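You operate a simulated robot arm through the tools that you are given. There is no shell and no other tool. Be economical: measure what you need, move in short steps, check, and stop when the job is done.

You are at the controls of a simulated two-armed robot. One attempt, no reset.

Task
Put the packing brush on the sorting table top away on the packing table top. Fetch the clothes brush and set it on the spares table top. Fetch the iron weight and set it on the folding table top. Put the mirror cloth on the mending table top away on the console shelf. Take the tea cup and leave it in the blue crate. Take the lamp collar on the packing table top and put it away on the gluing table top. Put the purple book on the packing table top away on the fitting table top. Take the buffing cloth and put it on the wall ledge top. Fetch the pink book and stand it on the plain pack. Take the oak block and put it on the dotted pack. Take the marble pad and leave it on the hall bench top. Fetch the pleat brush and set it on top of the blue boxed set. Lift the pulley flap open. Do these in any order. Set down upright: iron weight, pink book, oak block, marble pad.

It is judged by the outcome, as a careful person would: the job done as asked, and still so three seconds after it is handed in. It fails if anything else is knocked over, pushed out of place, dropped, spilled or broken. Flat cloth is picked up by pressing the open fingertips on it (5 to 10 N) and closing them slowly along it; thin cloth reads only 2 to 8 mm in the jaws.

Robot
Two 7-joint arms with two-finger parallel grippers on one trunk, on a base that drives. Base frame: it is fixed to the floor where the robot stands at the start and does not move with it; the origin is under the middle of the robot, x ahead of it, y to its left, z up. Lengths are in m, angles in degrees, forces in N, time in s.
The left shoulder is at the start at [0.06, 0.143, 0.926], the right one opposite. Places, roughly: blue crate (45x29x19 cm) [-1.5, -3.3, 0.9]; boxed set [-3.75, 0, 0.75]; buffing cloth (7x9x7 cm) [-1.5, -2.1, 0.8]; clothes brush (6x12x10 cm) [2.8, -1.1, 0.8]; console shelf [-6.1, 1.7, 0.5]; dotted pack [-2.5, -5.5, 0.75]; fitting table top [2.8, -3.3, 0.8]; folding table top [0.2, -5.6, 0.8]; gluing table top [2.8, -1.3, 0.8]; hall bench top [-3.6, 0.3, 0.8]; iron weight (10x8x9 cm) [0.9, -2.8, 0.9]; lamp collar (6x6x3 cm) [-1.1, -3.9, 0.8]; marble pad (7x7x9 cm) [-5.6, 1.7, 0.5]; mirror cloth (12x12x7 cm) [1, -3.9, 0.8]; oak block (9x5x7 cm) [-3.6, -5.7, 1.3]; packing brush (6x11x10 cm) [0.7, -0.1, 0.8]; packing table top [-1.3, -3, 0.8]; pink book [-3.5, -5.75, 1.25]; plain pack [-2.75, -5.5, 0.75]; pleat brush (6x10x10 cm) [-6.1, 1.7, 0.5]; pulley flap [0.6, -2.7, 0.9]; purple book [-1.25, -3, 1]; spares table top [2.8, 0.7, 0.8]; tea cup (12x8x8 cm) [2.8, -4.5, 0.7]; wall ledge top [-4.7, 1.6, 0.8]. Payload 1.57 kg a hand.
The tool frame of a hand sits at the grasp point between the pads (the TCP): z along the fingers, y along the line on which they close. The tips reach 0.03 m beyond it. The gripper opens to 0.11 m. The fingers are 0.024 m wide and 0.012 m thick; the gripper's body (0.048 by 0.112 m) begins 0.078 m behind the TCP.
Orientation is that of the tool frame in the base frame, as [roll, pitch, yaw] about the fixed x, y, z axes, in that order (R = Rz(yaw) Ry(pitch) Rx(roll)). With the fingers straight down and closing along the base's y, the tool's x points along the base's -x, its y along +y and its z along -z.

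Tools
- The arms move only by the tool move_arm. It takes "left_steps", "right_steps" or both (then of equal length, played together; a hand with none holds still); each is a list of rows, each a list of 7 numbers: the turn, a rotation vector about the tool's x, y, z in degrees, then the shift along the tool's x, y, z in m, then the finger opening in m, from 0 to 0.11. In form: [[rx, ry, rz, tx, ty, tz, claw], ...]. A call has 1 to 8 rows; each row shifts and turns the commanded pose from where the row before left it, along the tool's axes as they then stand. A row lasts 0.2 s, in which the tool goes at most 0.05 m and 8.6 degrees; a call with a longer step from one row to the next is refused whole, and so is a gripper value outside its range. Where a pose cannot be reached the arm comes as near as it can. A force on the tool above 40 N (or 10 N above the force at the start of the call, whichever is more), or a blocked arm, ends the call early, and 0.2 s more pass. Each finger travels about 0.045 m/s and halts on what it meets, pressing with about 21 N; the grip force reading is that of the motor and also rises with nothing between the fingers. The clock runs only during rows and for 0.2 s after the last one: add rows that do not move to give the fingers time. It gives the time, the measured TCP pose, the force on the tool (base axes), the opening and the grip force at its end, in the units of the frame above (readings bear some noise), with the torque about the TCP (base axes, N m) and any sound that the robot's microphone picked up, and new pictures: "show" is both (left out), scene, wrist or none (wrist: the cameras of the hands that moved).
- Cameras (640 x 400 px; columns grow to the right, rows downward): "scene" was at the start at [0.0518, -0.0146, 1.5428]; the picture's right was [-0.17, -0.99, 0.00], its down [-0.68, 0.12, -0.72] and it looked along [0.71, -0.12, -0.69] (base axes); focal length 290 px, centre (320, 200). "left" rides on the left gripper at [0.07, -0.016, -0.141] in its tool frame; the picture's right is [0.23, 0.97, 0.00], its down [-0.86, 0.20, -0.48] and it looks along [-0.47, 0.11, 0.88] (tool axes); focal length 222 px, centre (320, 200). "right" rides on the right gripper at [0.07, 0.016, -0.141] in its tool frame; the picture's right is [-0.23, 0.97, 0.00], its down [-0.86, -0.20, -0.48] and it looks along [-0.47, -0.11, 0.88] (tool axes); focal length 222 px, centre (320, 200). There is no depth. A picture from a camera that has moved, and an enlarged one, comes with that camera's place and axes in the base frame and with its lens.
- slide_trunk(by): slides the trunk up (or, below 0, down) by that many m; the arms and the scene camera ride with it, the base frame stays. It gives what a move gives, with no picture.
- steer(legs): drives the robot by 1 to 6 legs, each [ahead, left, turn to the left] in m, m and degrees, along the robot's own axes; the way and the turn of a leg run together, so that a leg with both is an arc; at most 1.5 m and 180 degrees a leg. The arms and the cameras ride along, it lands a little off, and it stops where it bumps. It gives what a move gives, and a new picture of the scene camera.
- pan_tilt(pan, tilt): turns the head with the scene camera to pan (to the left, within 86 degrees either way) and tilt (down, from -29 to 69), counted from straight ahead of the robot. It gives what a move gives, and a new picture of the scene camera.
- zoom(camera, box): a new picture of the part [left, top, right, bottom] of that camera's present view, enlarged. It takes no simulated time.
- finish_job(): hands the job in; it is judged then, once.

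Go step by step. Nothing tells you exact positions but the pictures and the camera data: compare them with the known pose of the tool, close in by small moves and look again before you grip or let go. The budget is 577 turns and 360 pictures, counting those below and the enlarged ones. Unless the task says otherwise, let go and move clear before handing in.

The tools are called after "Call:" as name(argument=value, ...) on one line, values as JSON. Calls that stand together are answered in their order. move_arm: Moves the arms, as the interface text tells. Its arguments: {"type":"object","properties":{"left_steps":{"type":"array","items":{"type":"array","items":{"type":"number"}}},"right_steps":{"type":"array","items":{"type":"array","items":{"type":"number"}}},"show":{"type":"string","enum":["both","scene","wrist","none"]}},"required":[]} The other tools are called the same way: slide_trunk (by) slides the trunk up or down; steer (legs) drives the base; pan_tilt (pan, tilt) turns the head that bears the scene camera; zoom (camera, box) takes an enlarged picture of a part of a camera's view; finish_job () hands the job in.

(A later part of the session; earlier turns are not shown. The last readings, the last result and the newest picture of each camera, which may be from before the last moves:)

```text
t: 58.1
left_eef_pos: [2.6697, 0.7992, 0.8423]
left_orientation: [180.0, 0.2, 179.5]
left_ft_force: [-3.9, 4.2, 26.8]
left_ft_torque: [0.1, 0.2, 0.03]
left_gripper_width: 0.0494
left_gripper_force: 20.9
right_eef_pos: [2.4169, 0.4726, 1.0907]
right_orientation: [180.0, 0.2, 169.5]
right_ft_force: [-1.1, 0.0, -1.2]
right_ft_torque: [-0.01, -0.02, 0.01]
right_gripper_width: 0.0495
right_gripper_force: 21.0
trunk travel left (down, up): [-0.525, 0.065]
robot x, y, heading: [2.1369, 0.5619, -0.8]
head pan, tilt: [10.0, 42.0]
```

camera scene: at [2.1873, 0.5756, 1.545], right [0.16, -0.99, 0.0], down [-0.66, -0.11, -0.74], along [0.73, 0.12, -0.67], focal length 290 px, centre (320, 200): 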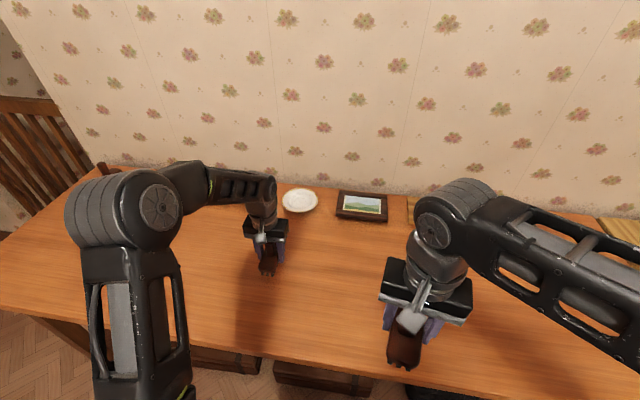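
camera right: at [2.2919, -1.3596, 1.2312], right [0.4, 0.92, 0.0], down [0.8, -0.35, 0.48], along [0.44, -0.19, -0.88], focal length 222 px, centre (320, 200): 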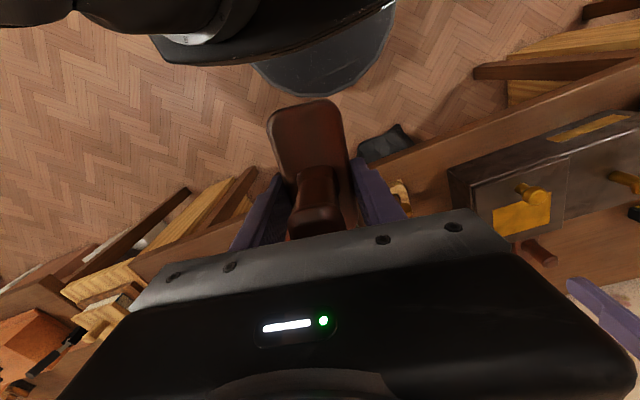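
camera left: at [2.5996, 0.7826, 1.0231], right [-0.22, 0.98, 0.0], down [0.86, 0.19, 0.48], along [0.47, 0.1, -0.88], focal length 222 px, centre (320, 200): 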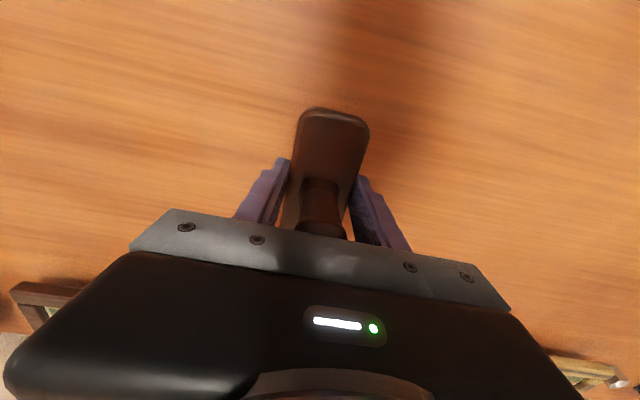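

Call:
move_arm(left_steps=[[0, 0, 0, 0, 0, -0.001, 0.0], [0, 0, 0, 0, 0, 0, 0.07], [0, 0, 0, 0, 0, 0, 0.1], [0, 0, 0, 0, 0, 0, 0.11], [0, 0, 0, 0, 0, 0, 0.11], [0, 0, 0, 0, 0, -0.03, 0.11], [0, 0, 0, 0, 0, -0.04, 0.11], [0, 0, 0, 0, 0, -0.05, 0.11]], show="none")

Call:
move_arm(left_steps=[[0, 0, 0, 0.03, 0, -0.04, 0.11], [0, 0, 0, 0.03, 0, -0.04, 0.11], [0, 0, 0, 0.05, 0, 0, 0.11], [0, 0, 0, 0.05, 0, 0, 0.11], [0, 0, 0, 0.05, 0, 0, 0.11], [0, 0, 0, 0.05, 0, 0, 0.11]], show="scene")

```text
t: 59.9
left_eef_pos: [2.6681, 0.799, 0.9608]
left_orientation: [-180.0, 0.0, 179.3]
left_ft_force: [-0.9, -0.2, -0.9]
left_ft_torque: [-0.01, -0.03, -0.01]
left_gripper_width: 0.11
left_gripper_force: 0.1
right_eef_pos: [2.4185, 0.4725, 1.0904]
right_orientation: [-180.0, 0.0, 169.3]
right_ft_force: [-0.9, -1.1, -1.4]
right_ft_torque: [0.02, -0.01, 0.02]
right_gripper_width: 0.0492
right_gripper_force: 21.1
trunk travel left (down, up): [-0.525, 0.065]
robot x, y, heading: [2.1349, 0.5625, -0.5]
head pan, tilt: [10.0, 42.0]
```

```text
t: 61.3
left_eef_pos: [2.4097, 0.8015, 1.0405]
left_orientation: [180.0, 0.0, 179.4]
left_ft_force: [-0.2, 0.2, 0.4]
left_ft_torque: [0.0, -0.04, -0.01]
left_gripper_width: 0.11
left_gripper_force: 0.0
right_eef_pos: [2.4186, 0.4726, 1.0895]
right_orientation: [179.9, 0.2, 169.5]
right_ft_force: [-0.3, 1.1, -1.0]
right_ft_torque: [-0.02, 0.0, -0.03]
right_gripper_width: 0.0498
right_gripper_force: 20.8
trunk travel left (down, up): [-0.525, 0.065]
robot x, y, heading: [2.1361, 0.5643, -0.6]
head pan, tilt: [10.0, 42.0]
camera scene: at [2.1859, 0.5756, 1.545], right [0.16, -0.99, 0.0], down [-0.66, -0.11, -0.74], along [0.73, 0.12, -0.67], focal length 290 px, centre (320, 200)
```

scene: 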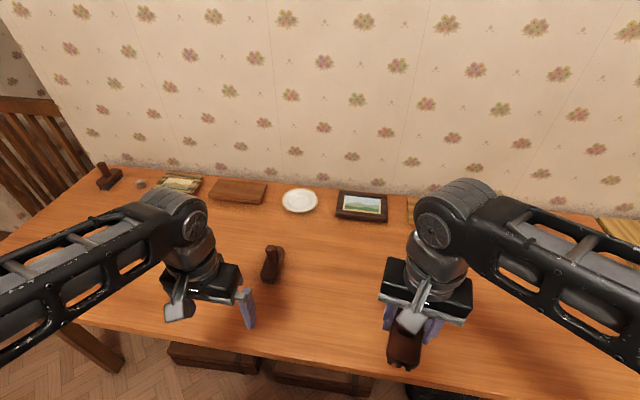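

The clothes brush is standing on the spares table. Next is the central bench's west side for the pulley flap: strafe back down and reverse west.

Call:
steer(legs=[[-0.1, 0, 0.6], [0, -0.95, 0], [0, -0.95, 0], [-1.1, 0, 0], [-1.1, 0, 0]])

Call:
pan_tilt(pan=-60, tilt=35)

```text
t: 82.3
left_eef_pos: [0.089, -1.1537, 1.0405]
left_orientation: [-179.9, 0.0, -179.0]
left_ft_force: [-0.7, -0.2, 0.7]
left_ft_torque: [-0.02, 0.0, 0.02]
left_gripper_width: 0.1098
left_gripper_force: 0.0
right_eef_pos: [0.1049, -1.4834, 1.0899]
right_orientation: [179.9, 0.1, 171.1]
right_ft_force: [0.5, 0.6, -1.1]
right_ft_torque: [-0.01, 0.01, -0.02]
right_gripper_width: 0.0495
right_gripper_force: 20.9
trunk travel left (down, up): [-0.525, 0.065]
robot x, y, heading: [-0.1855, -1.4014, 1.2]
head pan, tilt: [10.0, 42.0]
camera scene: at [-0.1293, -1.3863, 1.545], right [0.19, -0.98, 0.0], down [-0.66, -0.13, -0.74], along [0.73, 0.14, -0.67], focal length 290 px, centre (320, 200)
```

scene: 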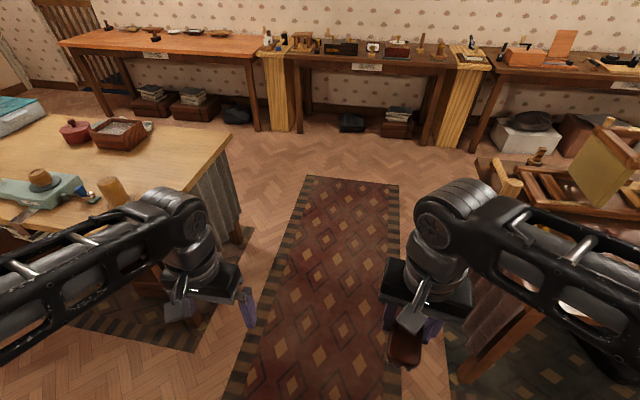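

```text
t: 83.7
left_eef_pos: [0.0879, -1.1536, 1.0402]
left_orientation: [-180.0, 0.0, -179.1]
left_ft_force: [-0.3, 0.1, 0.4]
left_ft_torque: [-0.02, 0.01, -0.02]
left_gripper_width: 0.11
left_gripper_force: 0.0
right_eef_pos: [0.1043, -1.4833, 1.0893]
right_orientation: [-179.9, 0.2, 171.1]
right_ft_force: [-0.1, 0.4, -1.6]
right_ft_torque: [0.01, 0.0, 0.04]
right_gripper_width: 0.0495
right_gripper_force: 21.4
trunk travel left (down, up): [-0.525, 0.065]
robot x, y, heading: [-0.1827, -1.4029, 1.2]
head pan, tilt: [-60.0, 35.0]
camera scene: at [-0.1654, -1.4778, 1.5555], right [-0.86, -0.52, 0.0], down [-0.3, 0.49, -0.82], along [0.42, -0.7, -0.57], focal length 290 px, centre (320, 200)
```

scene: 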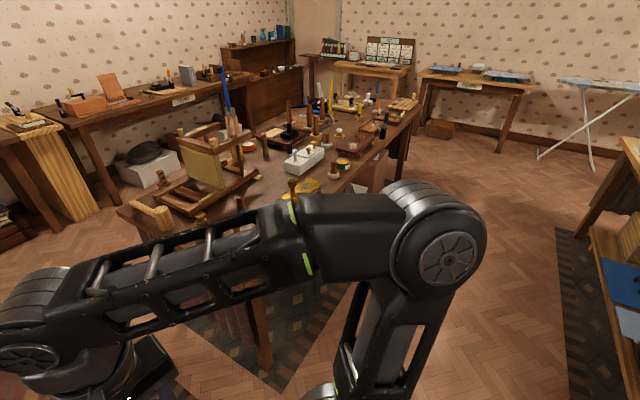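

The aisle is clear. Strafe to y≈-2.6 and look at the bench.

Call:
steer(legs=[[0, 0, -1.2], [0, -1.2, 0]])

Call:
pan_tilt(pan=0, tilt=30)

Call:
zoom(camera="scene", box=[100, 80, 540, 355])

```text
t: 90.1
left_eef_pos: [0.0819, -2.3651, 1.04]
left_orientation: [180.0, 0.0, 178.5]
left_ft_force: [1.0, 0.2, -0.5]
left_ft_torque: [0.0, 0.02, 0.01]
left_gripper_width: 0.1098
left_gripper_force: 0.1
right_eef_pos: [0.0865, -2.6953, 1.0889]
right_orientation: [-180.0, 0.0, 168.6]
right_ft_force: [0.0, -1.0, -0.9]
right_ft_torque: [0.0, 0.0, -0.03]
right_gripper_width: 0.0493
right_gripper_force: 20.9
trunk travel left (down, up): [-0.525, 0.065]
robot x, y, heading: [-0.1964, -2.6002, -1.7]
head pan, tilt: [-60.0, 35.0]
camera scene: at [-0.185, -2.6777, 1.5554], right [-0.88, -0.48, 0.0], down [-0.27, 0.5, -0.82], along [0.39, -0.72, -0.57], focal length 290 px, centre (320, 200)
```

scene: 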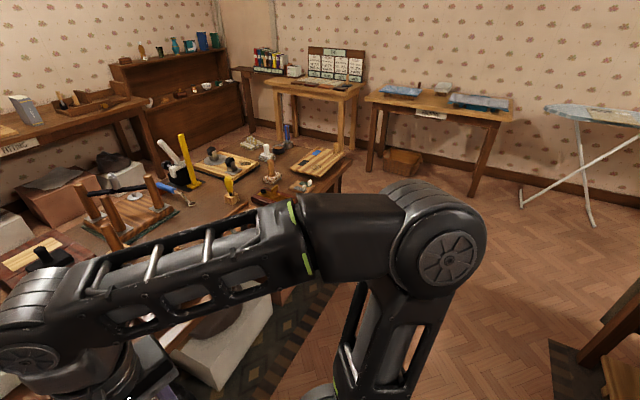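

```text
t: 91.4
left_eef_pos: [0.0838, -2.3651, 1.0401]
left_orientation: [179.9, 0.0, 178.6]
left_ft_force: [-0.4, -0.4, 0.3]
left_ft_torque: [-0.05, 0.0, -0.02]
left_gripper_width: 0.1099
left_gripper_force: 0.0
right_eef_pos: [0.0849, -2.6954, 1.0899]
right_orientation: [180.0, 0.1, 168.6]
right_ft_force: [0.1, -1.0, -2.1]
right_ft_torque: [-0.01, -0.03, -0.04]
right_gripper_width: 0.0497
right_gripper_force: 21.0
trunk travel left (down, up): [-0.525, 0.065]
robot x, y, heading: [-0.1981, -2.6013, -1.5]
head pan, tilt: [0.0, 30.0]
camera scene: at [-0.1367, -2.6023, 1.5632], right [-0.03, -1.0, 0.0], down [-0.5, 0.01, -0.87], along [0.87, -0.02, -0.5], focal length 290 px, centre (320, 200)
```

scene: 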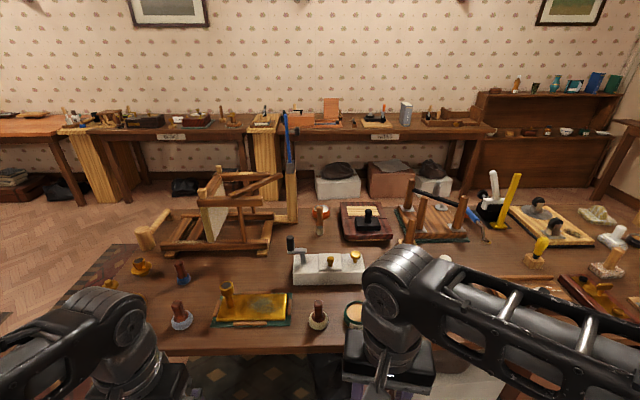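

```text
1.45 times, centred on (320, 218) of scene
camera zoom: at [-0.1367, -2.6023, 1.5632], right [-0.03, -1.0, 0.0], down [-0.5, 0.01, -0.87], along [0.87, -0.02, -0.5], focal length 422 px, centre (320, 174)
```

zoom: 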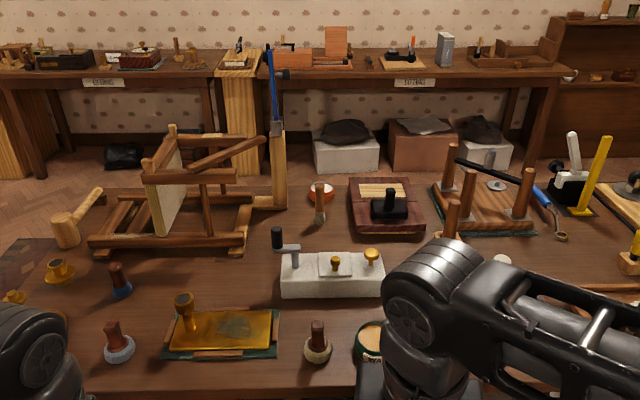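

The white box at about (0.6, -2.65) with gold knobs is the pulley flap. The black handled block on the red tray is the iron weight. I'll drive closer and look with the left wrist camera.

Call:
steer(legs=[[0, 0, 1.5], [0.2, -0.1, 0]])

Call:
move_arm(left_steps=[[0, 0, 0, -0.04, -0.02, 0, 0.0], [0, 0, 0, -0.04, -0.02, 0, 0.0], [0, 0, 0, -0.04, -0.02, 0, 0.0], [0, 0, 0, -0.04, -0.02, 0, 0.0]], right_steps=[[0, 0, 0, 0, -0.05, 0, 0.0], [0, 0, 0, 0, -0.05, 0, 0.0], [0, 0, 0, 0, -0.05, 0, 0.0], [0, 0, 0, 0, -0.05, 0, 0.0]], show="both")

```text
t: 93.5
left_eef_pos: [0.2769, -2.4566, 1.0416]
left_orientation: [179.9, -0.2, 180.0]
left_ft_force: [0.6, -0.5, 0.7]
left_ft_torque: [0.02, 0.02, 0.0]
left_gripper_width: 0.1101
left_gripper_force: 0.0
right_eef_pos: [0.2878, -2.7877, 1.089]
right_orientation: [180.0, 0.0, 170.1]
right_ft_force: [0.2, -0.8, -1.6]
right_ft_torque: [0.03, 0.01, -0.02]
right_gripper_width: 0.0497
right_gripper_force: 21.0
trunk travel left (down, up): [-0.525, 0.065]
robot x, y, heading: [0.0032, -2.6995, -0.0]
head pan, tilt: [0.0, 30.0]
camera scene: at [0.0638, -2.7011, 1.5632], right [0.0, -1.0, 0.0], down [-0.5, 0.0, -0.87], along [0.87, 0.0, -0.5], focal length 290 px, centre (320, 200)
```

scene: 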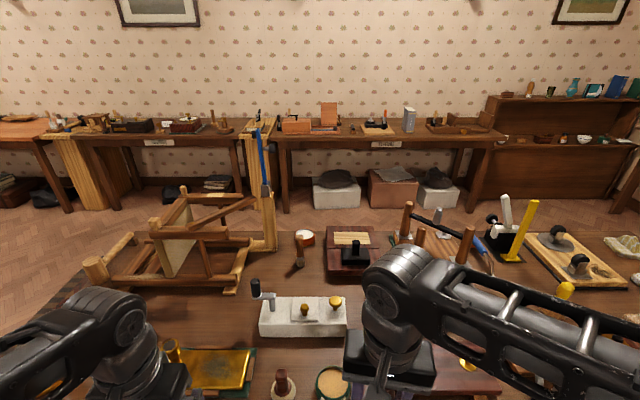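

```text
t: 94.5
left_eef_pos: [0.4375, -2.5372, 1.0411]
left_orientation: [179.9, -0.1, 180.0]
left_ft_force: [0.6, -0.5, -1.3]
left_ft_torque: [0.0, 0.02, -0.01]
left_gripper_width: 0.0218
left_gripper_force: 0.5
right_eef_pos: [0.253, -2.9858, 1.0881]
right_orientation: [-180.0, 0.1, 169.9]
right_ft_force: [-0.5, 0.0, -0.9]
right_ft_torque: [0.02, 0.0, 0.0]
right_gripper_width: 0.0495
right_gripper_force: 21.3
trunk travel left (down, up): [-0.525, 0.065]
robot x, y, heading: [0.0015, -2.7023, -0.1]
head pan, tilt: [0.0, 30.0]
camera scene: at [0.0636, -2.7016, 1.5632], right [0.0, -1.0, 0.0], down [-0.5, 0.0, -0.87], along [0.87, 0.0, -0.5], focal length 290 px, centre (320, 200)
camera right: at [0.1865, -2.9585, 1.2298], right [0.39, 0.92, 0.0], down [0.81, -0.34, 0.48], along [0.44, -0.19, -0.88], focal length 222 px, centre (320, 200)
camera left: at [0.3678, -2.5531, 1.183], right [-0.23, 0.97, 0.0], down [0.86, 0.2, 0.48], along [0.46, 0.11, -0.88], focal length 222 px, centre (320, 200)
```

scene: 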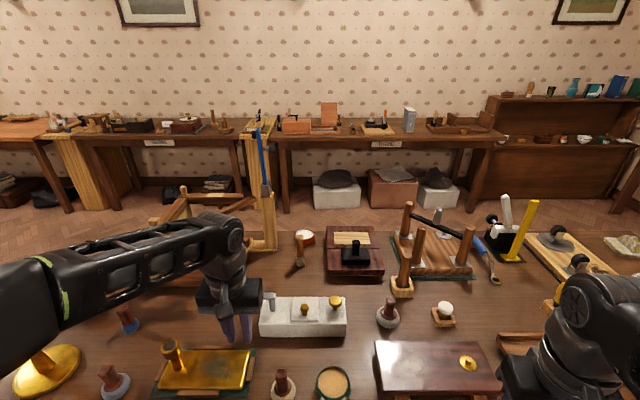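
right: 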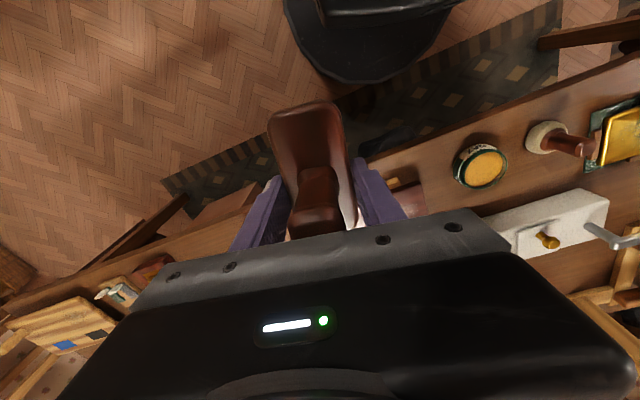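
left: 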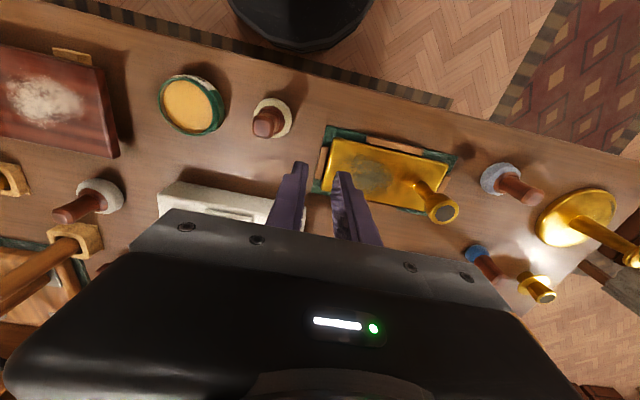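

Call:
zoom(camera="scene", box=[220, 260, 380, 360])

```text
4.00 times, centred on (300, 310) of scene
camera zoom: at [0.0636, -2.7016, 1.5632], right [0.0, -1.0, 0.0], down [-0.5, 0.0, -0.87], along [0.87, 0.0, -0.5], focal length 1160 px, centre (400, -240)
```

zoom: 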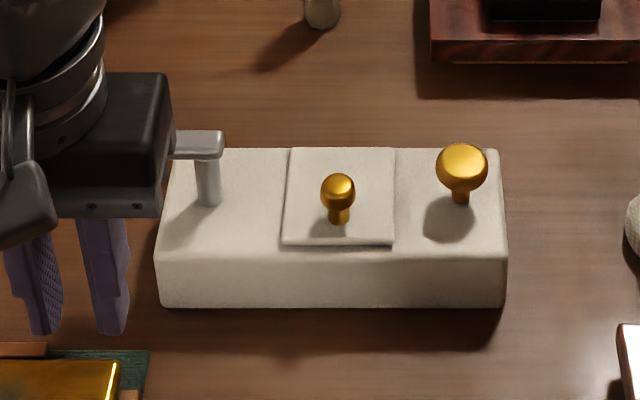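

The flap is the plate in the middle of the white box: small gold knob at about (0.615, -2.658), hinge at the back. I'll reposition the base so the left arm reaches it well.

Call:
steer(legs=[[0.1, -0.15, 0]])

Call:
move_arm(left_steps=[[0, 0, 0, -0.035, 0.02, 0, 0.06], [0, 0, 0, -0.035, 0.02, 0, 0.06], [0, 0, 0, 0, 0, 0, 0.06]], show="both")

```text
t: 96.0
left_eef_pos: [0.5347, -2.6858, 1.0409]
left_orientation: [179.9, -0.1, 179.9]
left_ft_force: [0.1, -1.2, 0.1]
left_ft_torque: [0.03, 0.0, 0.0]
left_gripper_width: 0.0
left_gripper_force: 21.2
right_eef_pos: [0.3495, -3.1347, 1.0882]
right_orientation: [-180.0, 0.0, 169.9]
right_ft_force: [-0.4, -0.3, -1.5]
right_ft_torque: [0.06, 0.04, 0.0]
right_gripper_width: 0.0494
right_gripper_force: 21.5
trunk travel left (down, up): [-0.525, 0.065]
robot x, y, heading: [0.0992, -2.8454, -0.3]
head pan, tilt: [0.0, 30.0]
camera scene: at [0.1611, -2.8513, 1.5632], right [0.0, -1.0, 0.0], down [-0.5, 0.0, -0.87], along [0.87, 0.0, -0.5], focal length 290 px, centre (320, 200)
```

scene: 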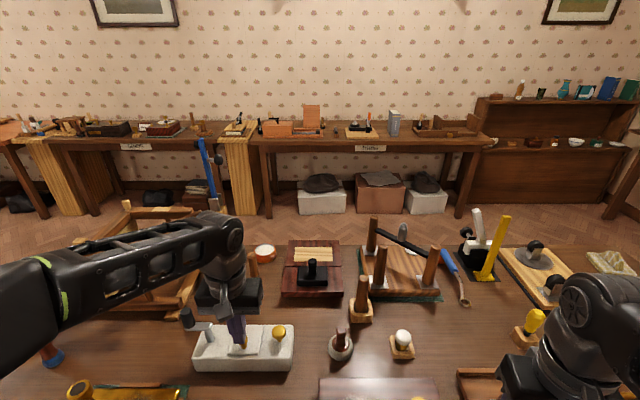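

```text
t: 96.8
left_eef_pos: [0.6064, -2.6491, 1.042]
left_orientation: [-180.0, 0.0, 179.9]
left_ft_force: [-0.2, -0.2, 0.4]
left_ft_torque: [0.0, -0.04, -0.01]
left_gripper_width: 0.0601
left_gripper_force: 0.0
right_eef_pos: [0.3487, -3.135, 1.0884]
right_orientation: [-179.9, 0.1, 169.8]
right_ft_force: [-1.1, -0.4, -0.6]
right_ft_torque: [-0.02, -0.02, 0.03]
right_gripper_width: 0.0497
right_gripper_force: 21.1
trunk travel left (down, up): [-0.525, 0.065]
robot x, y, heading: [0.0992, -2.8484, -0.3]
head pan, tilt: [0.0, 30.0]
camera scene: at [0.1599, -2.8502, 1.5633], right [0.0, -1.0, 0.0], down [-0.5, 0.0, -0.87], along [0.87, 0.0, -0.5], focal length 290 px, centre (320, 200)
camera left: at [0.5358, -2.6646, 1.1837], right [-0.23, 0.97, 0.0], down [0.86, 0.2, 0.48], along [0.47, 0.11, -0.88], focal length 222 px, centre (320, 200)
```

scene: 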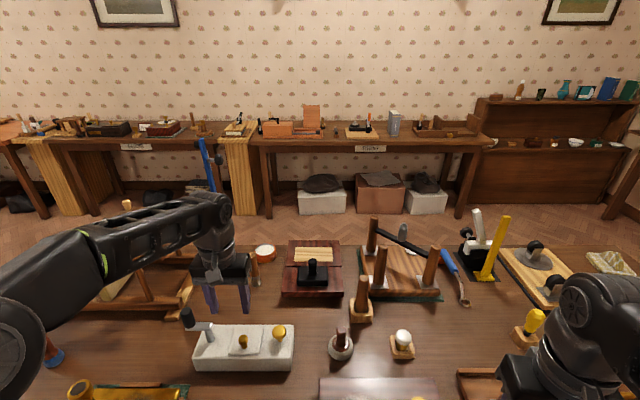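
left: 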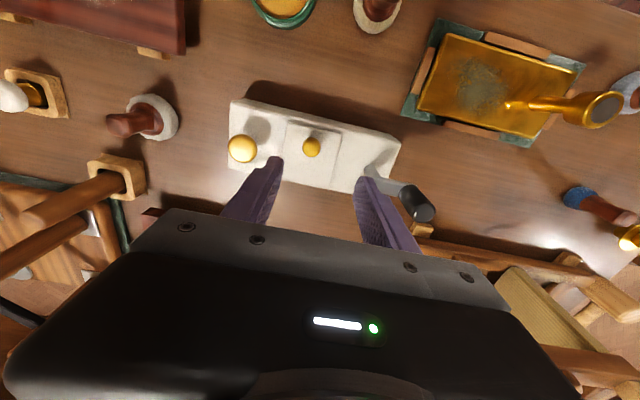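

Knob confirmed at (0.615, -2.658). Descend on it with the jaws partly open.

Call:
move_arm(left_steps=[[0, 0, 0, -0.009, -0.009, 0, 0.06], [0, 0, 0, 0, 0, 0.05, 0.06], [0, 0, 0, 0, 0, 0.05, 0.06], [0, 0, 0, 0, 0, 0.03, 0.06], [0, 0, 0, 0, 0, 0, 0.06]], show="wrist")

```text
t: 98.0
left_eef_pos: [0.6144, -2.6555, 0.9104]
left_orientation: [-180.0, 0.1, 179.9]
left_ft_force: [-0.3, 0.4, 0.3]
left_ft_torque: [0.0, 0.0, 0.02]
left_gripper_width: 0.06
left_gripper_force: 0.1
right_eef_pos: [0.3488, -3.1338, 1.0885]
right_orientation: [-180.0, 0.2, 169.9]
right_ft_force: [0.2, 0.1, -1.5]
right_ft_torque: [-0.01, -0.02, 0.01]
right_gripper_width: 0.0494
right_gripper_force: 20.5
trunk travel left (down, up): [-0.525, 0.065]
robot x, y, heading: [0.0982, -2.8434, -0.1]
head pan, tilt: [0.0, 30.0]
camera left: at [0.5441, -2.6723, 1.0523], right [-0.23, 0.97, 0.0], down [0.86, 0.2, 0.48], along [0.47, 0.11, -0.88], focal length 222 px, centre (320, 200)
```

left: 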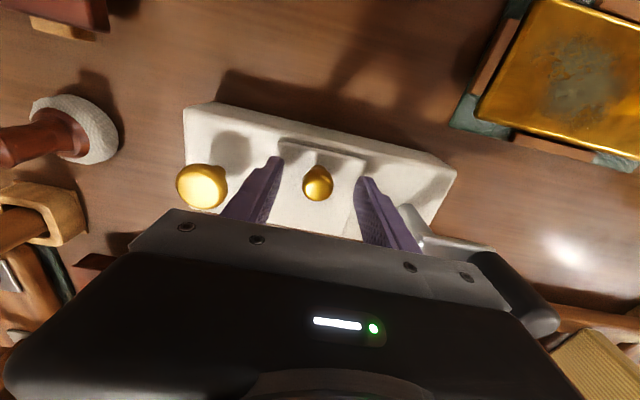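

Call:
move_arm(left_steps=[[0, 0, 0, 0, 0, 0.004, 0.05], [0, 0, 0, 0, 0, 0, 0.03], [0, 0, 0, 0, 0, 0, 0.015], [0, 0, 0, 0, 0, 0, 0.0], [0, 0, 0, 0, 0, 0, 0.0], [0, 0, 0, 0, 0, 0, 0.0]], show="wrist")

```text
t: 99.4
left_eef_pos: [0.6145, -2.657, 0.9071]
left_orientation: [-180.0, 0.0, 179.9]
left_ft_force: [0.0, -8.7, -3.1]
left_ft_torque: [-0.06, 0.16, 0.0]
left_gripper_width: 0.025
left_gripper_force: 36.6
right_eef_pos: [0.3489, -3.135, 1.0883]
right_orientation: [180.0, 0.1, 169.9]
right_ft_force: [-0.1, -0.1, -1.3]
right_ft_torque: [-0.02, -0.01, 0.0]
right_gripper_width: 0.0493
right_gripper_force: 20.9
trunk travel left (down, up): [-0.525, 0.065]
robot x, y, heading: [0.0992, -2.851, -0.2]
head pan, tilt: [0.0, 30.0]
camera left: at [0.5435, -2.6734, 1.0491], right [-0.22, 0.97, 0.0], down [0.86, 0.2, 0.48], along [0.47, 0.11, -0.88], focal length 222 px, centre (320, 200)
```

left: 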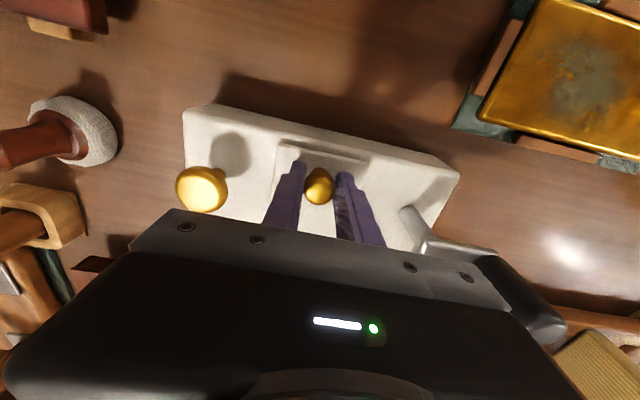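

Knob gripped. I'll lift it along an arc around the rear hinge.

Call:
move_arm(left_steps=[[0, 0, 0, 0, -0.002, 0, 0.0], [0, 0, 0, -0.003, 0, -0.008, 0.0], [0, 0, 0, -0.007, 0, -0.01, 0.0], [0, 0, 0, -0.014, 0, -0.0148, 0.0], [0, 0, 0, 0, 0, 0, 0.0]], show="scene")

```text
t: 100.6
left_eef_pos: [0.6375, -2.6571, 0.9393]
left_orientation: [179.9, -0.2, 179.9]
left_ft_force: [-2.2, -5.2, -17.4]
left_ft_torque: [-0.03, 0.94, 0.0]
left_gripper_width: 0.025
left_gripper_force: 36.7
right_eef_pos: [0.3499, -3.1349, 1.0869]
right_orientation: [180.0, 0.0, 169.9]
right_ft_force: [-0.4, -0.4, -1.4]
right_ft_torque: [0.04, 0.02, 0.03]
right_gripper_width: 0.0495
right_gripper_force: 21.0
trunk travel left (down, up): [-0.525, 0.065]
robot x, y, heading: [0.0963, -2.8492, 0.0]
head pan, tilt: [0.0, 30.0]
camera scene: at [0.1616, -2.85, 1.5631], right [0.0, -1.0, 0.0], down [-0.5, 0.0, -0.87], along [0.87, 0.0, -0.5], focal length 290 px, centre (320, 200)
```

scene: 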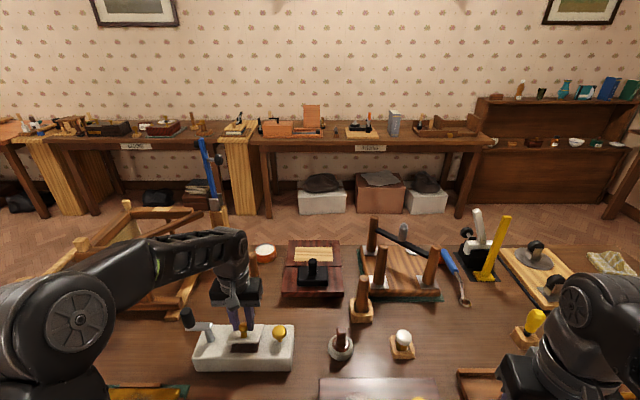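

The flap is opening. Continue the arc.

Call:
move_arm(left_steps=[[0, 0, 0, -0.008, 0, -0.006, 0.0], [0, 0, 0, -0.0094, 0, -0.0047, 0.0], [0, 0, 0, -0.0095, 0, -0.003, 0.0], [0, 0, 0, -0.01, 0, -0.0027, 0.0], [0, 0, 0, 0, 0, 0, 0.0]], show="scene")

Call:
zoom(camera="scene", box=[160, 270, 320, 370])

```text
t: 101.8
left_eef_pos: [0.6726, -2.657, 0.957]
left_orientation: [180.0, 0.1, 179.9]
left_ft_force: [-11.9, -9.4, -1.1]
left_ft_torque: [-0.21, 1.21, 0.01]
left_gripper_width: 0.0247
left_gripper_force: 36.5
right_eef_pos: [0.3484, -3.1343, 1.089]
right_orientation: [179.9, 0.0, 169.9]
right_ft_force: [-0.1, -0.9, -1.7]
right_ft_torque: [0.0, 0.01, -0.02]
right_gripper_width: 0.0492
right_gripper_force: 21.6
trunk travel left (down, up): [-0.525, 0.065]
robot x, y, heading: [0.0984, -2.843, -0.3]
head pan, tilt: [0.0, 30.0]
camera scene: at [0.1588, -2.8512, 1.5634], right [0.0, -1.0, 0.0], down [-0.5, 0.0, -0.87], along [0.87, 0.0, -0.5], focal length 290 px, centre (320, 200)
```

scene: 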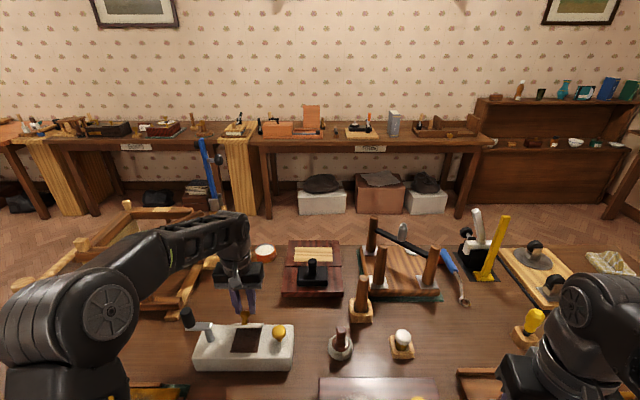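

```text
4.00 times, centred on (240, 320) of scene
camera zoom: at [0.1588, -2.8512, 1.5634], right [0.0, -1.0, 0.0], down [-0.5, 0.0, -0.87], along [0.87, 0.0, -0.5], focal length 1160 px, centre (640, -280)
```

zoom: 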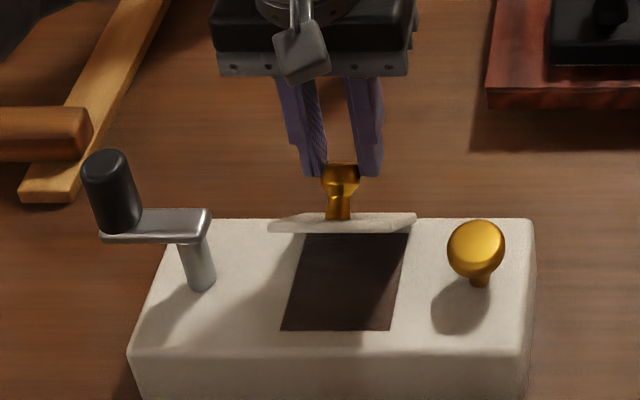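

About 55° open so far; continue to beyond vertical.

Call:
move_arm(left_steps=[[0, 0, 0, -0.01, 0, -0.001, 0.0], [0, 0, 0, -0.01, 0, 0.0005, 0.0], [0, 0, 0, -0.01, 0, 0.001, 0.0], [0, 0, 0, -0.01, 0, 0.003, 0.0], [0, 0, 0, -0.008, 0, 0.004, 0.0], [0, 0, 0, 0, 0, 0, 0.0]], show="scene")

Call:
zoom(camera="scene", box=[160, 270, 320, 370])

```text
t: 103.2
left_eef_pos: [0.7225, -2.6554, 0.9501]
left_orientation: [179.9, 0.1, 180.0]
left_ft_force: [-0.8, -0.2, 0.0]
left_ft_torque: [0.0, 0.04, 0.0]
left_gripper_width: 0.0
left_gripper_force: 21.3
right_eef_pos: [0.3491, -3.1348, 1.0891]
right_orientation: [179.9, 0.1, 169.9]
right_ft_force: [0.1, 0.0, -1.0]
right_ft_torque: [-0.02, 0.03, -0.03]
right_gripper_width: 0.0495
right_gripper_force: 21.2
trunk travel left (down, up): [-0.525, 0.065]
robot x, y, heading: [0.1019, -2.8495, -0.3]
head pan, tilt: [0.0, 30.0]
camera scene: at [0.1598, -2.8503, 1.5633], right [0.0, -1.0, 0.0], down [-0.5, 0.0, -0.87], along [0.87, 0.0, -0.5], focal length 290 px, centre (320, 200)
```

scene: 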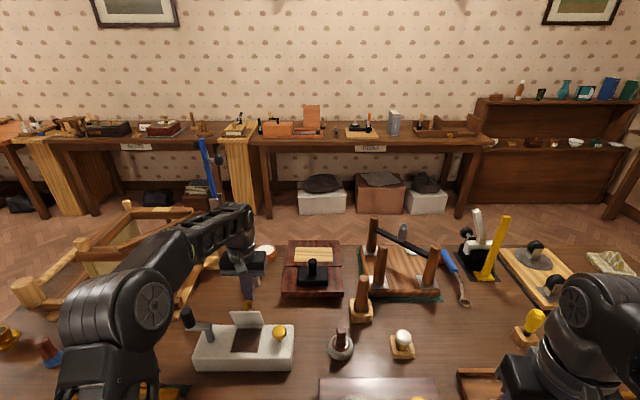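

```text
4.00 times, centred on (240, 320) of scene
camera zoom: at [0.1598, -2.8503, 1.5633], right [0.0, -1.0, 0.0], down [-0.5, 0.0, -0.87], along [0.87, 0.0, -0.5], focal length 1160 px, centre (640, -280)
```

zoom: 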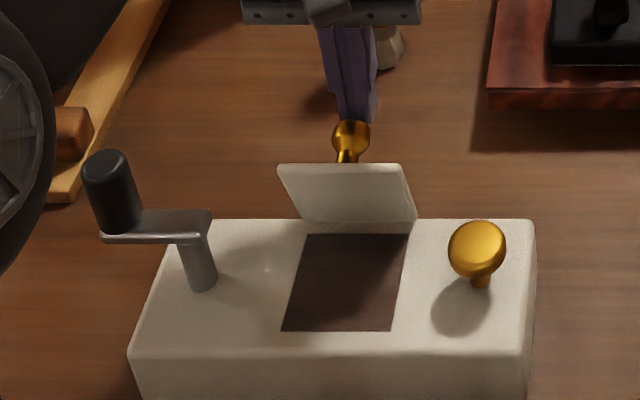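

The grip slipped off at about 70° open and the flap stays there. I'll push it further from the front with closed fingertips.

Call:
move_arm(left_steps=[[0, 0, 0, 0, 0, -0.04, 0.0], [0, 0, 0, 0, 0, -0.04, 0.0], [0, 0, 0, 0.05, 0, 0, 0.0], [0, 0, 0, 0.05, 0, 0, 0.0], [0, 0, 0, 0.01, 0, 0.04, 0.0], [0, 0, 0, 0, 0, 0.035, 0.0], [0, 0, 0, -0.02, 0, 0, 0.0]], show="none")

Call:
move_arm(left_steps=[[0, 0, 0, -0.015, 0, 0, 0.0], [0, 0, 0, -0.015, 0, 0, 0.0], [0, 0, 0, -0.015, 0, 0, 0.0], [0, 0, 0, -0.015, 0, 0, 0.0], [0, 0, 0, -0.01, 0, 0, 0.0], [0, 0, 0, 0, 0, 0, 0.0]], show="scene")

Call:
zoom(camera="scene", box=[160, 270, 320, 370])

```text
t: 104.8
left_eef_pos: [0.6325, -2.6556, 0.9558]
left_orientation: [-180.0, 0.0, 179.9]
left_ft_force: [0.4, -1.0, 0.5]
left_ft_torque: [-0.03, -0.03, -0.04]
left_gripper_width: 0.0002
left_gripper_force: 21.4
left hand out of reach, approached as far as the arm can: row 2
right_eef_pos: [0.3493, -3.1338, 1.0877]
right_orientation: [-180.0, 0.2, 169.8]
right_ft_force: [-0.3, -0.2, -1.2]
right_ft_torque: [-0.04, -0.03, 0.0]
right_gripper_width: 0.0498
right_gripper_force: 20.8
trunk travel left (down, up): [-0.525, 0.065]
robot x, y, heading: [0.1007, -2.8505, -0.3]
head pan, tilt: [0.0, 30.0]
```

```text
t: 105.9
left_eef_pos: [0.6852, -2.6556, 0.9544]
left_orientation: [-180.0, -1.8, 179.9]
left_ft_force: [-24.4, -0.4, 14.4]
left_ft_torque: [-0.13, 0.61, 0.06]
left_gripper_width: 0.0
left_gripper_force: 21.1
right_eef_pos: [0.3461, -3.1348, 1.0895]
right_orientation: [-180.0, 0.1, 170.0]
right_ft_force: [0.8, -0.7, -1.7]
right_ft_torque: [0.0, 0.02, 0.02]
right_gripper_width: 0.0497
right_gripper_force: 20.7
trunk travel left (down, up): [-0.525, 0.065]
robot x, y, heading: [0.1004, -2.8455, -0.1]
head pan, tilt: [0.0, 30.0]
stopped in row 5 (left hand): the force on the tool passed its limit (the readings are from after the stop); the commanded pose is now the measured one
camera scene: at [0.1559, -2.8505, 1.5638], right [0.0, -1.0, 0.0], down [-0.5, 0.0, -0.87], along [0.87, 0.0, -0.5], focal length 290 px, centre (320, 200)
```

scene: 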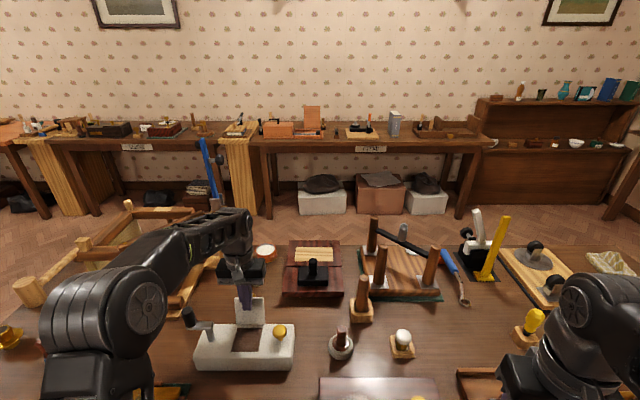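

```text
4.00 times, centred on (240, 320) of scene
camera zoom: at [0.1559, -2.8505, 1.5638], right [0.0, -1.0, 0.0], down [-0.5, 0.0, -0.87], along [0.87, 0.0, -0.5], focal length 1160 px, centre (640, -280)
```

zoom: 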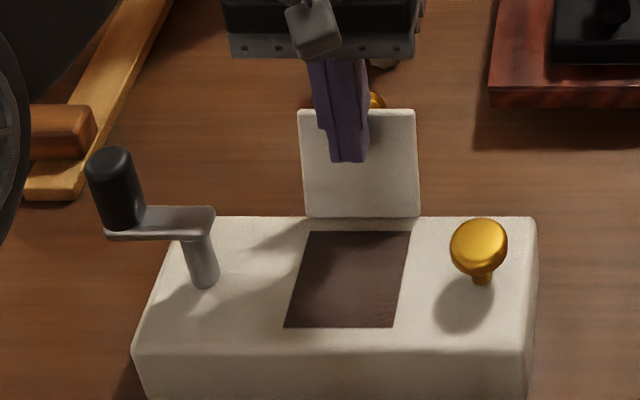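

The flap is past vertical against its stop. Back away and see whether it stays.

Call:
move_arm(left_steps=[[0, 0, 0, 0.02, 0, 0, 0.0], [0, 0, 0, 0.04, 0, 0, 0.0], [0, 0, 0, 0, 0, -0.05, 0.0], [0, 0, 0, 0, 0, -0.05, 0.0], [0, 0, 0, 0.04, 0.03, 0, 0.0], [0, 0, 0, 0.04, 0.03, 0, 0.0], [0, 0, 0, 0.04, 0, 0, 0.0]], show="scene")

Call:
zoom(camera="scene", box=[160, 230, 400, 380])

```text
t: 107.5
left_eef_pos: [0.5127, -2.5972, 1.0571]
left_orientation: [-179.9, -1.4, 179.9]
left_ft_force: [0.1, 0.3, 0.2]
left_ft_torque: [0.02, -0.01, 0.02]
left_gripper_width: 0.0001
left_gripper_force: 20.9
right_eef_pos: [0.3474, -3.1347, 1.0892]
right_orientation: [-179.9, 0.1, 170.1]
right_ft_force: [-0.6, -0.5, -2.1]
right_ft_torque: [0.0, -0.01, 0.0]
right_gripper_width: 0.0495
right_gripper_force: 20.8
trunk travel left (down, up): [-0.525, 0.065]
robot x, y, heading: [0.0994, -2.8456, -0.2]
head pan, tilt: [0.0, 30.0]
camera scene: at [0.1581, -2.8499, 1.5633], right [0.0, -1.0, 0.0], down [-0.5, 0.0, -0.87], along [0.87, 0.0, -0.5], focal length 290 px, centre (320, 200)
```

scene: 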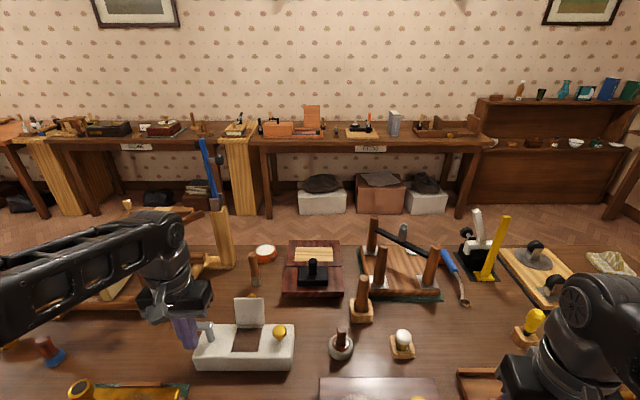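

```text
2.67 times, centred on (280, 305) of scene
camera zoom: at [0.1581, -2.8499, 1.5633], right [0.0, -1.0, 0.0], down [-0.5, 0.0, -0.87], along [0.87, 0.0, -0.5], focal length 774 px, centre (427, -80)
```

zoom: 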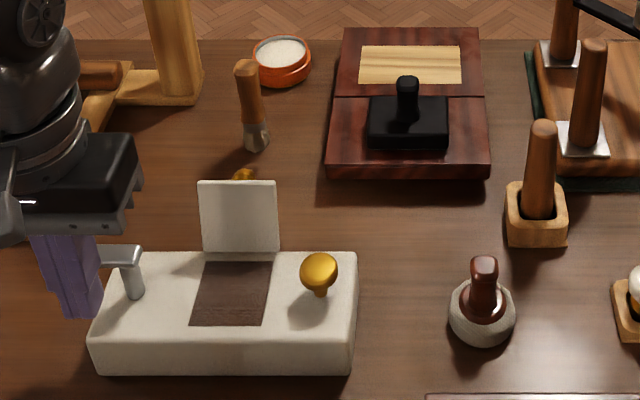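

The pulley flap stays open. Now the packing table to the west: back up, turn around, look.

Call:
steer(legs=[[-0.35, 0, 0], [0, 0, 180]])

Call:
pan_tilt(pan=0, tilt=22)

```text
t: 117.1
left_eef_pos: [-0.6604, -3.0998, 1.0555]
left_orientation: [180.0, -1.5, -0.3]
left_ft_force: [-0.7, -0.5, 0.2]
left_ft_torque: [0.0, 0.02, 0.0]
left_gripper_width: 0.0
left_gripper_force: 20.7
right_eef_pos: [-0.4939, -2.5638, 1.0886]
right_orientation: [-180.0, 0.1, -10.1]
right_ft_force: [-0.6, -0.3, -1.1]
right_ft_torque: [0.01, -0.04, -0.01]
right_gripper_width: 0.0497
right_gripper_force: 21.0
trunk travel left (down, up): [-0.525, 0.065]
robot x, y, heading: [-0.2461, -2.8487, 179.9]
head pan, tilt: [0.0, 30.0]
camera scene: at [-0.3051, -2.8491, 1.5633], right [0.0, 1.0, 0.0], down [0.5, 0.0, -0.87], along [-0.87, 0.0, -0.5], focal length 290 px, centre (320, 200)
```

scene: 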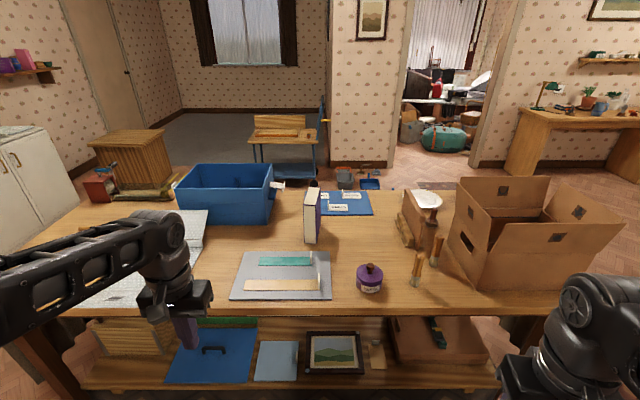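

```text
t: 117.8
left_eef_pos: [-0.6601, -3.1001, 1.0559]
left_orientation: [-180.0, -1.5, -0.4]
left_ft_force: [0.2, 0.1, -0.1]
left_ft_torque: [0.02, -0.04, 0.0]
left_gripper_width: 0.0
left_gripper_force: 21.7
right_eef_pos: [-0.4948, -2.5632, 1.0879]
right_orientation: [179.8, 0.1, -10.2]
right_ft_force: [0.4, 0.4, -1.0]
right_ft_torque: [-0.01, 0.02, 0.0]
right_gripper_width: 0.0497
right_gripper_force: 21.2
trunk travel left (down, up): [-0.525, 0.065]
robot x, y, heading: [-0.2437, -2.8488, 180.2]
head pan, tilt: [0.0, 22.0]
camera scene: at [-0.3075, -2.8491, 1.576], right [0.0, 1.0, 0.0], down [0.38, 0.0, -0.93], along [-0.93, 0.0, -0.38], focal length 290 px, centre (320, 200)
```

scene: 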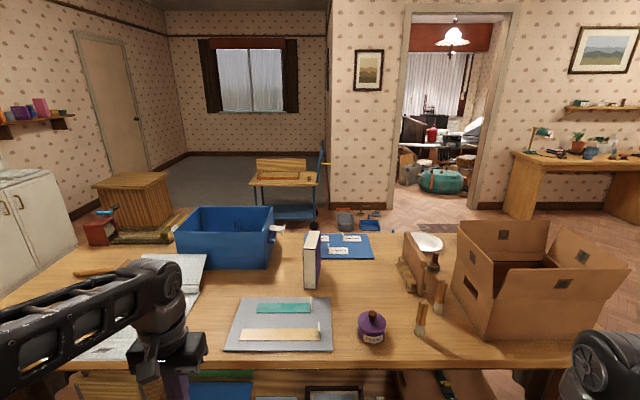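

I see the packing table: blue crate, purple book standing, jar, scale mat. A free spot for the packing brush is around (-1.2, -2.68). I'll approach.

Call:
steer(legs=[[0.36, 0.03, 0]])

Call:
move_arm(right_steps=[[0, 0, 0, -0.05, 0, 0, 0.0], [0, 0, 0, -0.05, 0, 0, 0.0], [0, 0, 0, -0.05, 0, 0, 0.0], [0, 0, 0, -0.05, 0, 0, 0.0], [0, 0, 0, 0, 0, 0, 0.0]], show="both")

```text
t: 120.1
left_eef_pos: [-1.0213, -3.1329, 1.056]
left_orientation: [-179.9, -1.5, 0.2]
left_ft_force: [0.1, 0.6, -0.1]
left_ft_torque: [0.01, -0.02, 0.03]
left_gripper_width: 0.0
left_gripper_force: 21.2
right_eef_pos: [-0.8591, -2.5955, 1.0891]
right_orientation: [180.0, 0.0, -9.8]
right_ft_force: [0.7, 0.2, -1.2]
right_ft_torque: [-0.03, 0.0, 0.01]
right_gripper_width: 0.0495
right_gripper_force: 21.1
trunk travel left (down, up): [-0.525, 0.065]
robot x, y, heading: [-0.6039, -2.8755, -180.0]
head pan, tilt: [0.0, 22.0]
camera scene: at [-0.6705, -2.8793, 1.576], right [0.0, 1.0, 0.0], down [0.38, 0.0, -0.93], along [-0.93, 0.0, -0.38], focal length 290 px, centre (320, 200)
```

scene: 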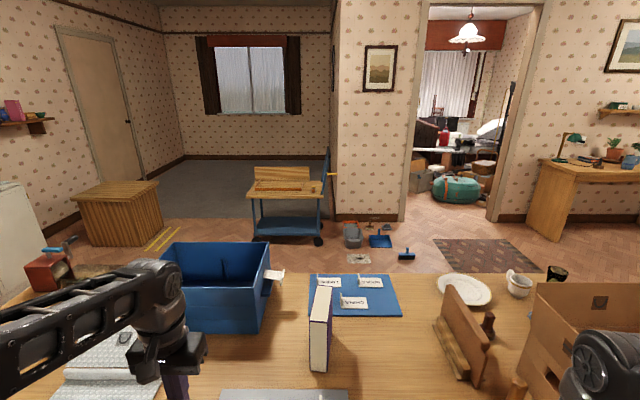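

```text
t: 121.3
left_eef_pos: [-1.0204, -3.1333, 1.0568]
left_orientation: [-180.0, -1.4, 0.3]
left_ft_force: [0.2, 0.4, -0.1]
left_ft_torque: [0.0, -0.03, -0.03]
left_gripper_width: 0.0
left_gripper_force: 21.2
right_eef_pos: [-1.0521, -2.5642, 1.0889]
right_orientation: [-179.9, 0.0, -9.9]
right_ft_force: [0.8, -0.1, -1.0]
right_ft_torque: [0.03, 0.0, 0.01]
right_gripper_width: 0.0495
right_gripper_force: 20.6
trunk travel left (down, up): [-0.525, 0.065]
robot x, y, heading: [-0.61, -2.8791, -179.8]
head pan, tilt: [0.0, 22.0]
camera scene: at [-0.6686, -2.8793, 1.5761], right [0.0, 1.0, 0.0], down [0.37, 0.0, -0.93], along [-0.93, 0.0, -0.37], focal length 290 px, centre (320, 200)
camera right: at [-0.9854, -2.5926, 1.2311], right [-0.39, -0.92, 0.0], down [-0.81, 0.34, 0.48], along [-0.44, 0.19, -0.88], focal length 222 px, centre (320, 200)
```

scene: 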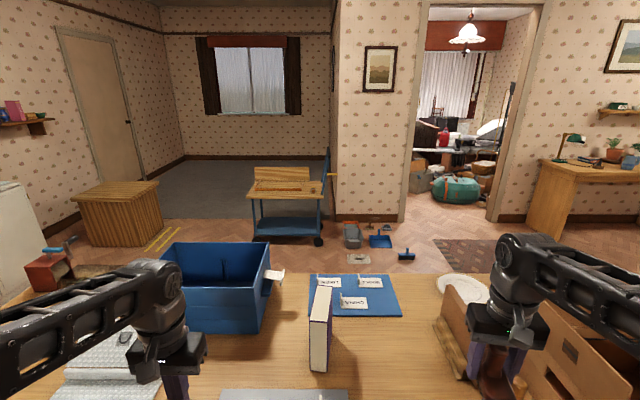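
right: 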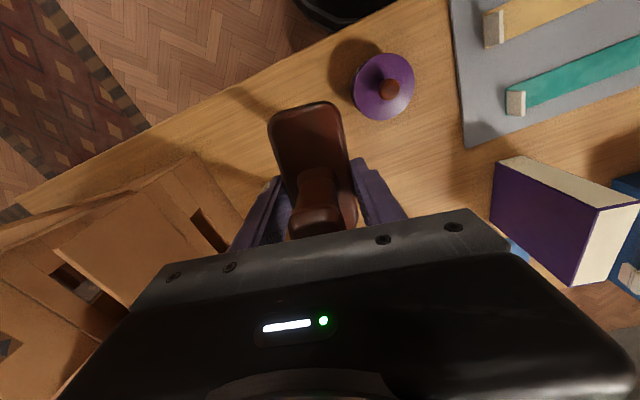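

Call:
move_arm(right_steps=[[0, 0, 0, -0.027, 0.034, 0, 0.0], [0, 0, 0, -0.027, 0.034, 0, 0.0], [0, 0, 0, -0.027, 0.034, 0, 0.0], [0, 0, 0, -0.027, 0.034, 0, 0.0], [0, 0, -5, 0, 0, 0.04, 0.0], [0, 0, -5, 0, 0, 0.04, 0.0], [0, 0, 0, 0, 0, 0.03, 0.0], [0, 0, 0, 0, 0, 0, 0.0]], show="both")

```text
t: 123.1
left_eef_pos: [-1.0211, -3.1315, 1.0554]
left_orientation: [-179.9, -1.6, 0.2]
left_ft_force: [-0.6, -0.3, 0.3]
left_ft_torque: [0.02, -0.05, 0.01]
left_gripper_width: 0.0
left_gripper_force: 21.3
right_eef_pos: [-1.1519, -2.6464, 0.9807]
right_orientation: [180.0, 0.0, 0.2]
right_ft_force: [0.4, -0.1, -1.1]
right_ft_torque: [-0.02, 0.01, 0.0]
right_gripper_width: 0.0492
right_gripper_force: 21.7
right hand out of reach, approached as far as the arm can: row 4
trunk travel left (down, up): [-0.525, 0.065]
robot x, y, heading: [-0.601, -2.8782, -180.1]
head pan, tilt: [0.0, 22.0]
camera scene: at [-0.6692, -2.8792, 1.5761], right [0.0, 1.0, 0.0], down [0.37, 0.0, -0.93], along [-0.93, 0.0, -0.37], focal length 290 px, centre (320, 200)
camera right: at [-1.0821, -2.664, 1.122], right [-0.22, -0.97, 0.0], down [-0.85, 0.2, 0.48], along [-0.47, 0.11, -0.88], focal length 222 px, centre (320, 200)
```

scene: 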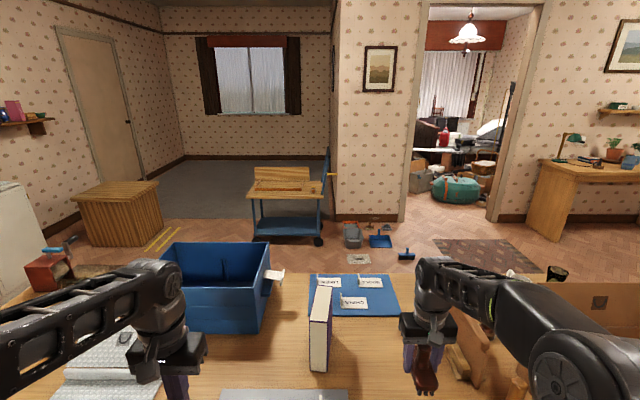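
right: 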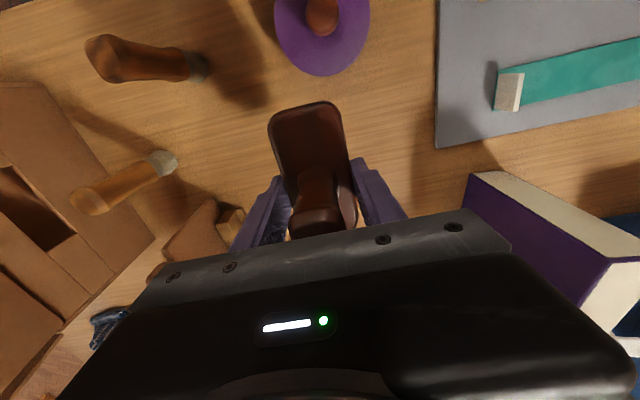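

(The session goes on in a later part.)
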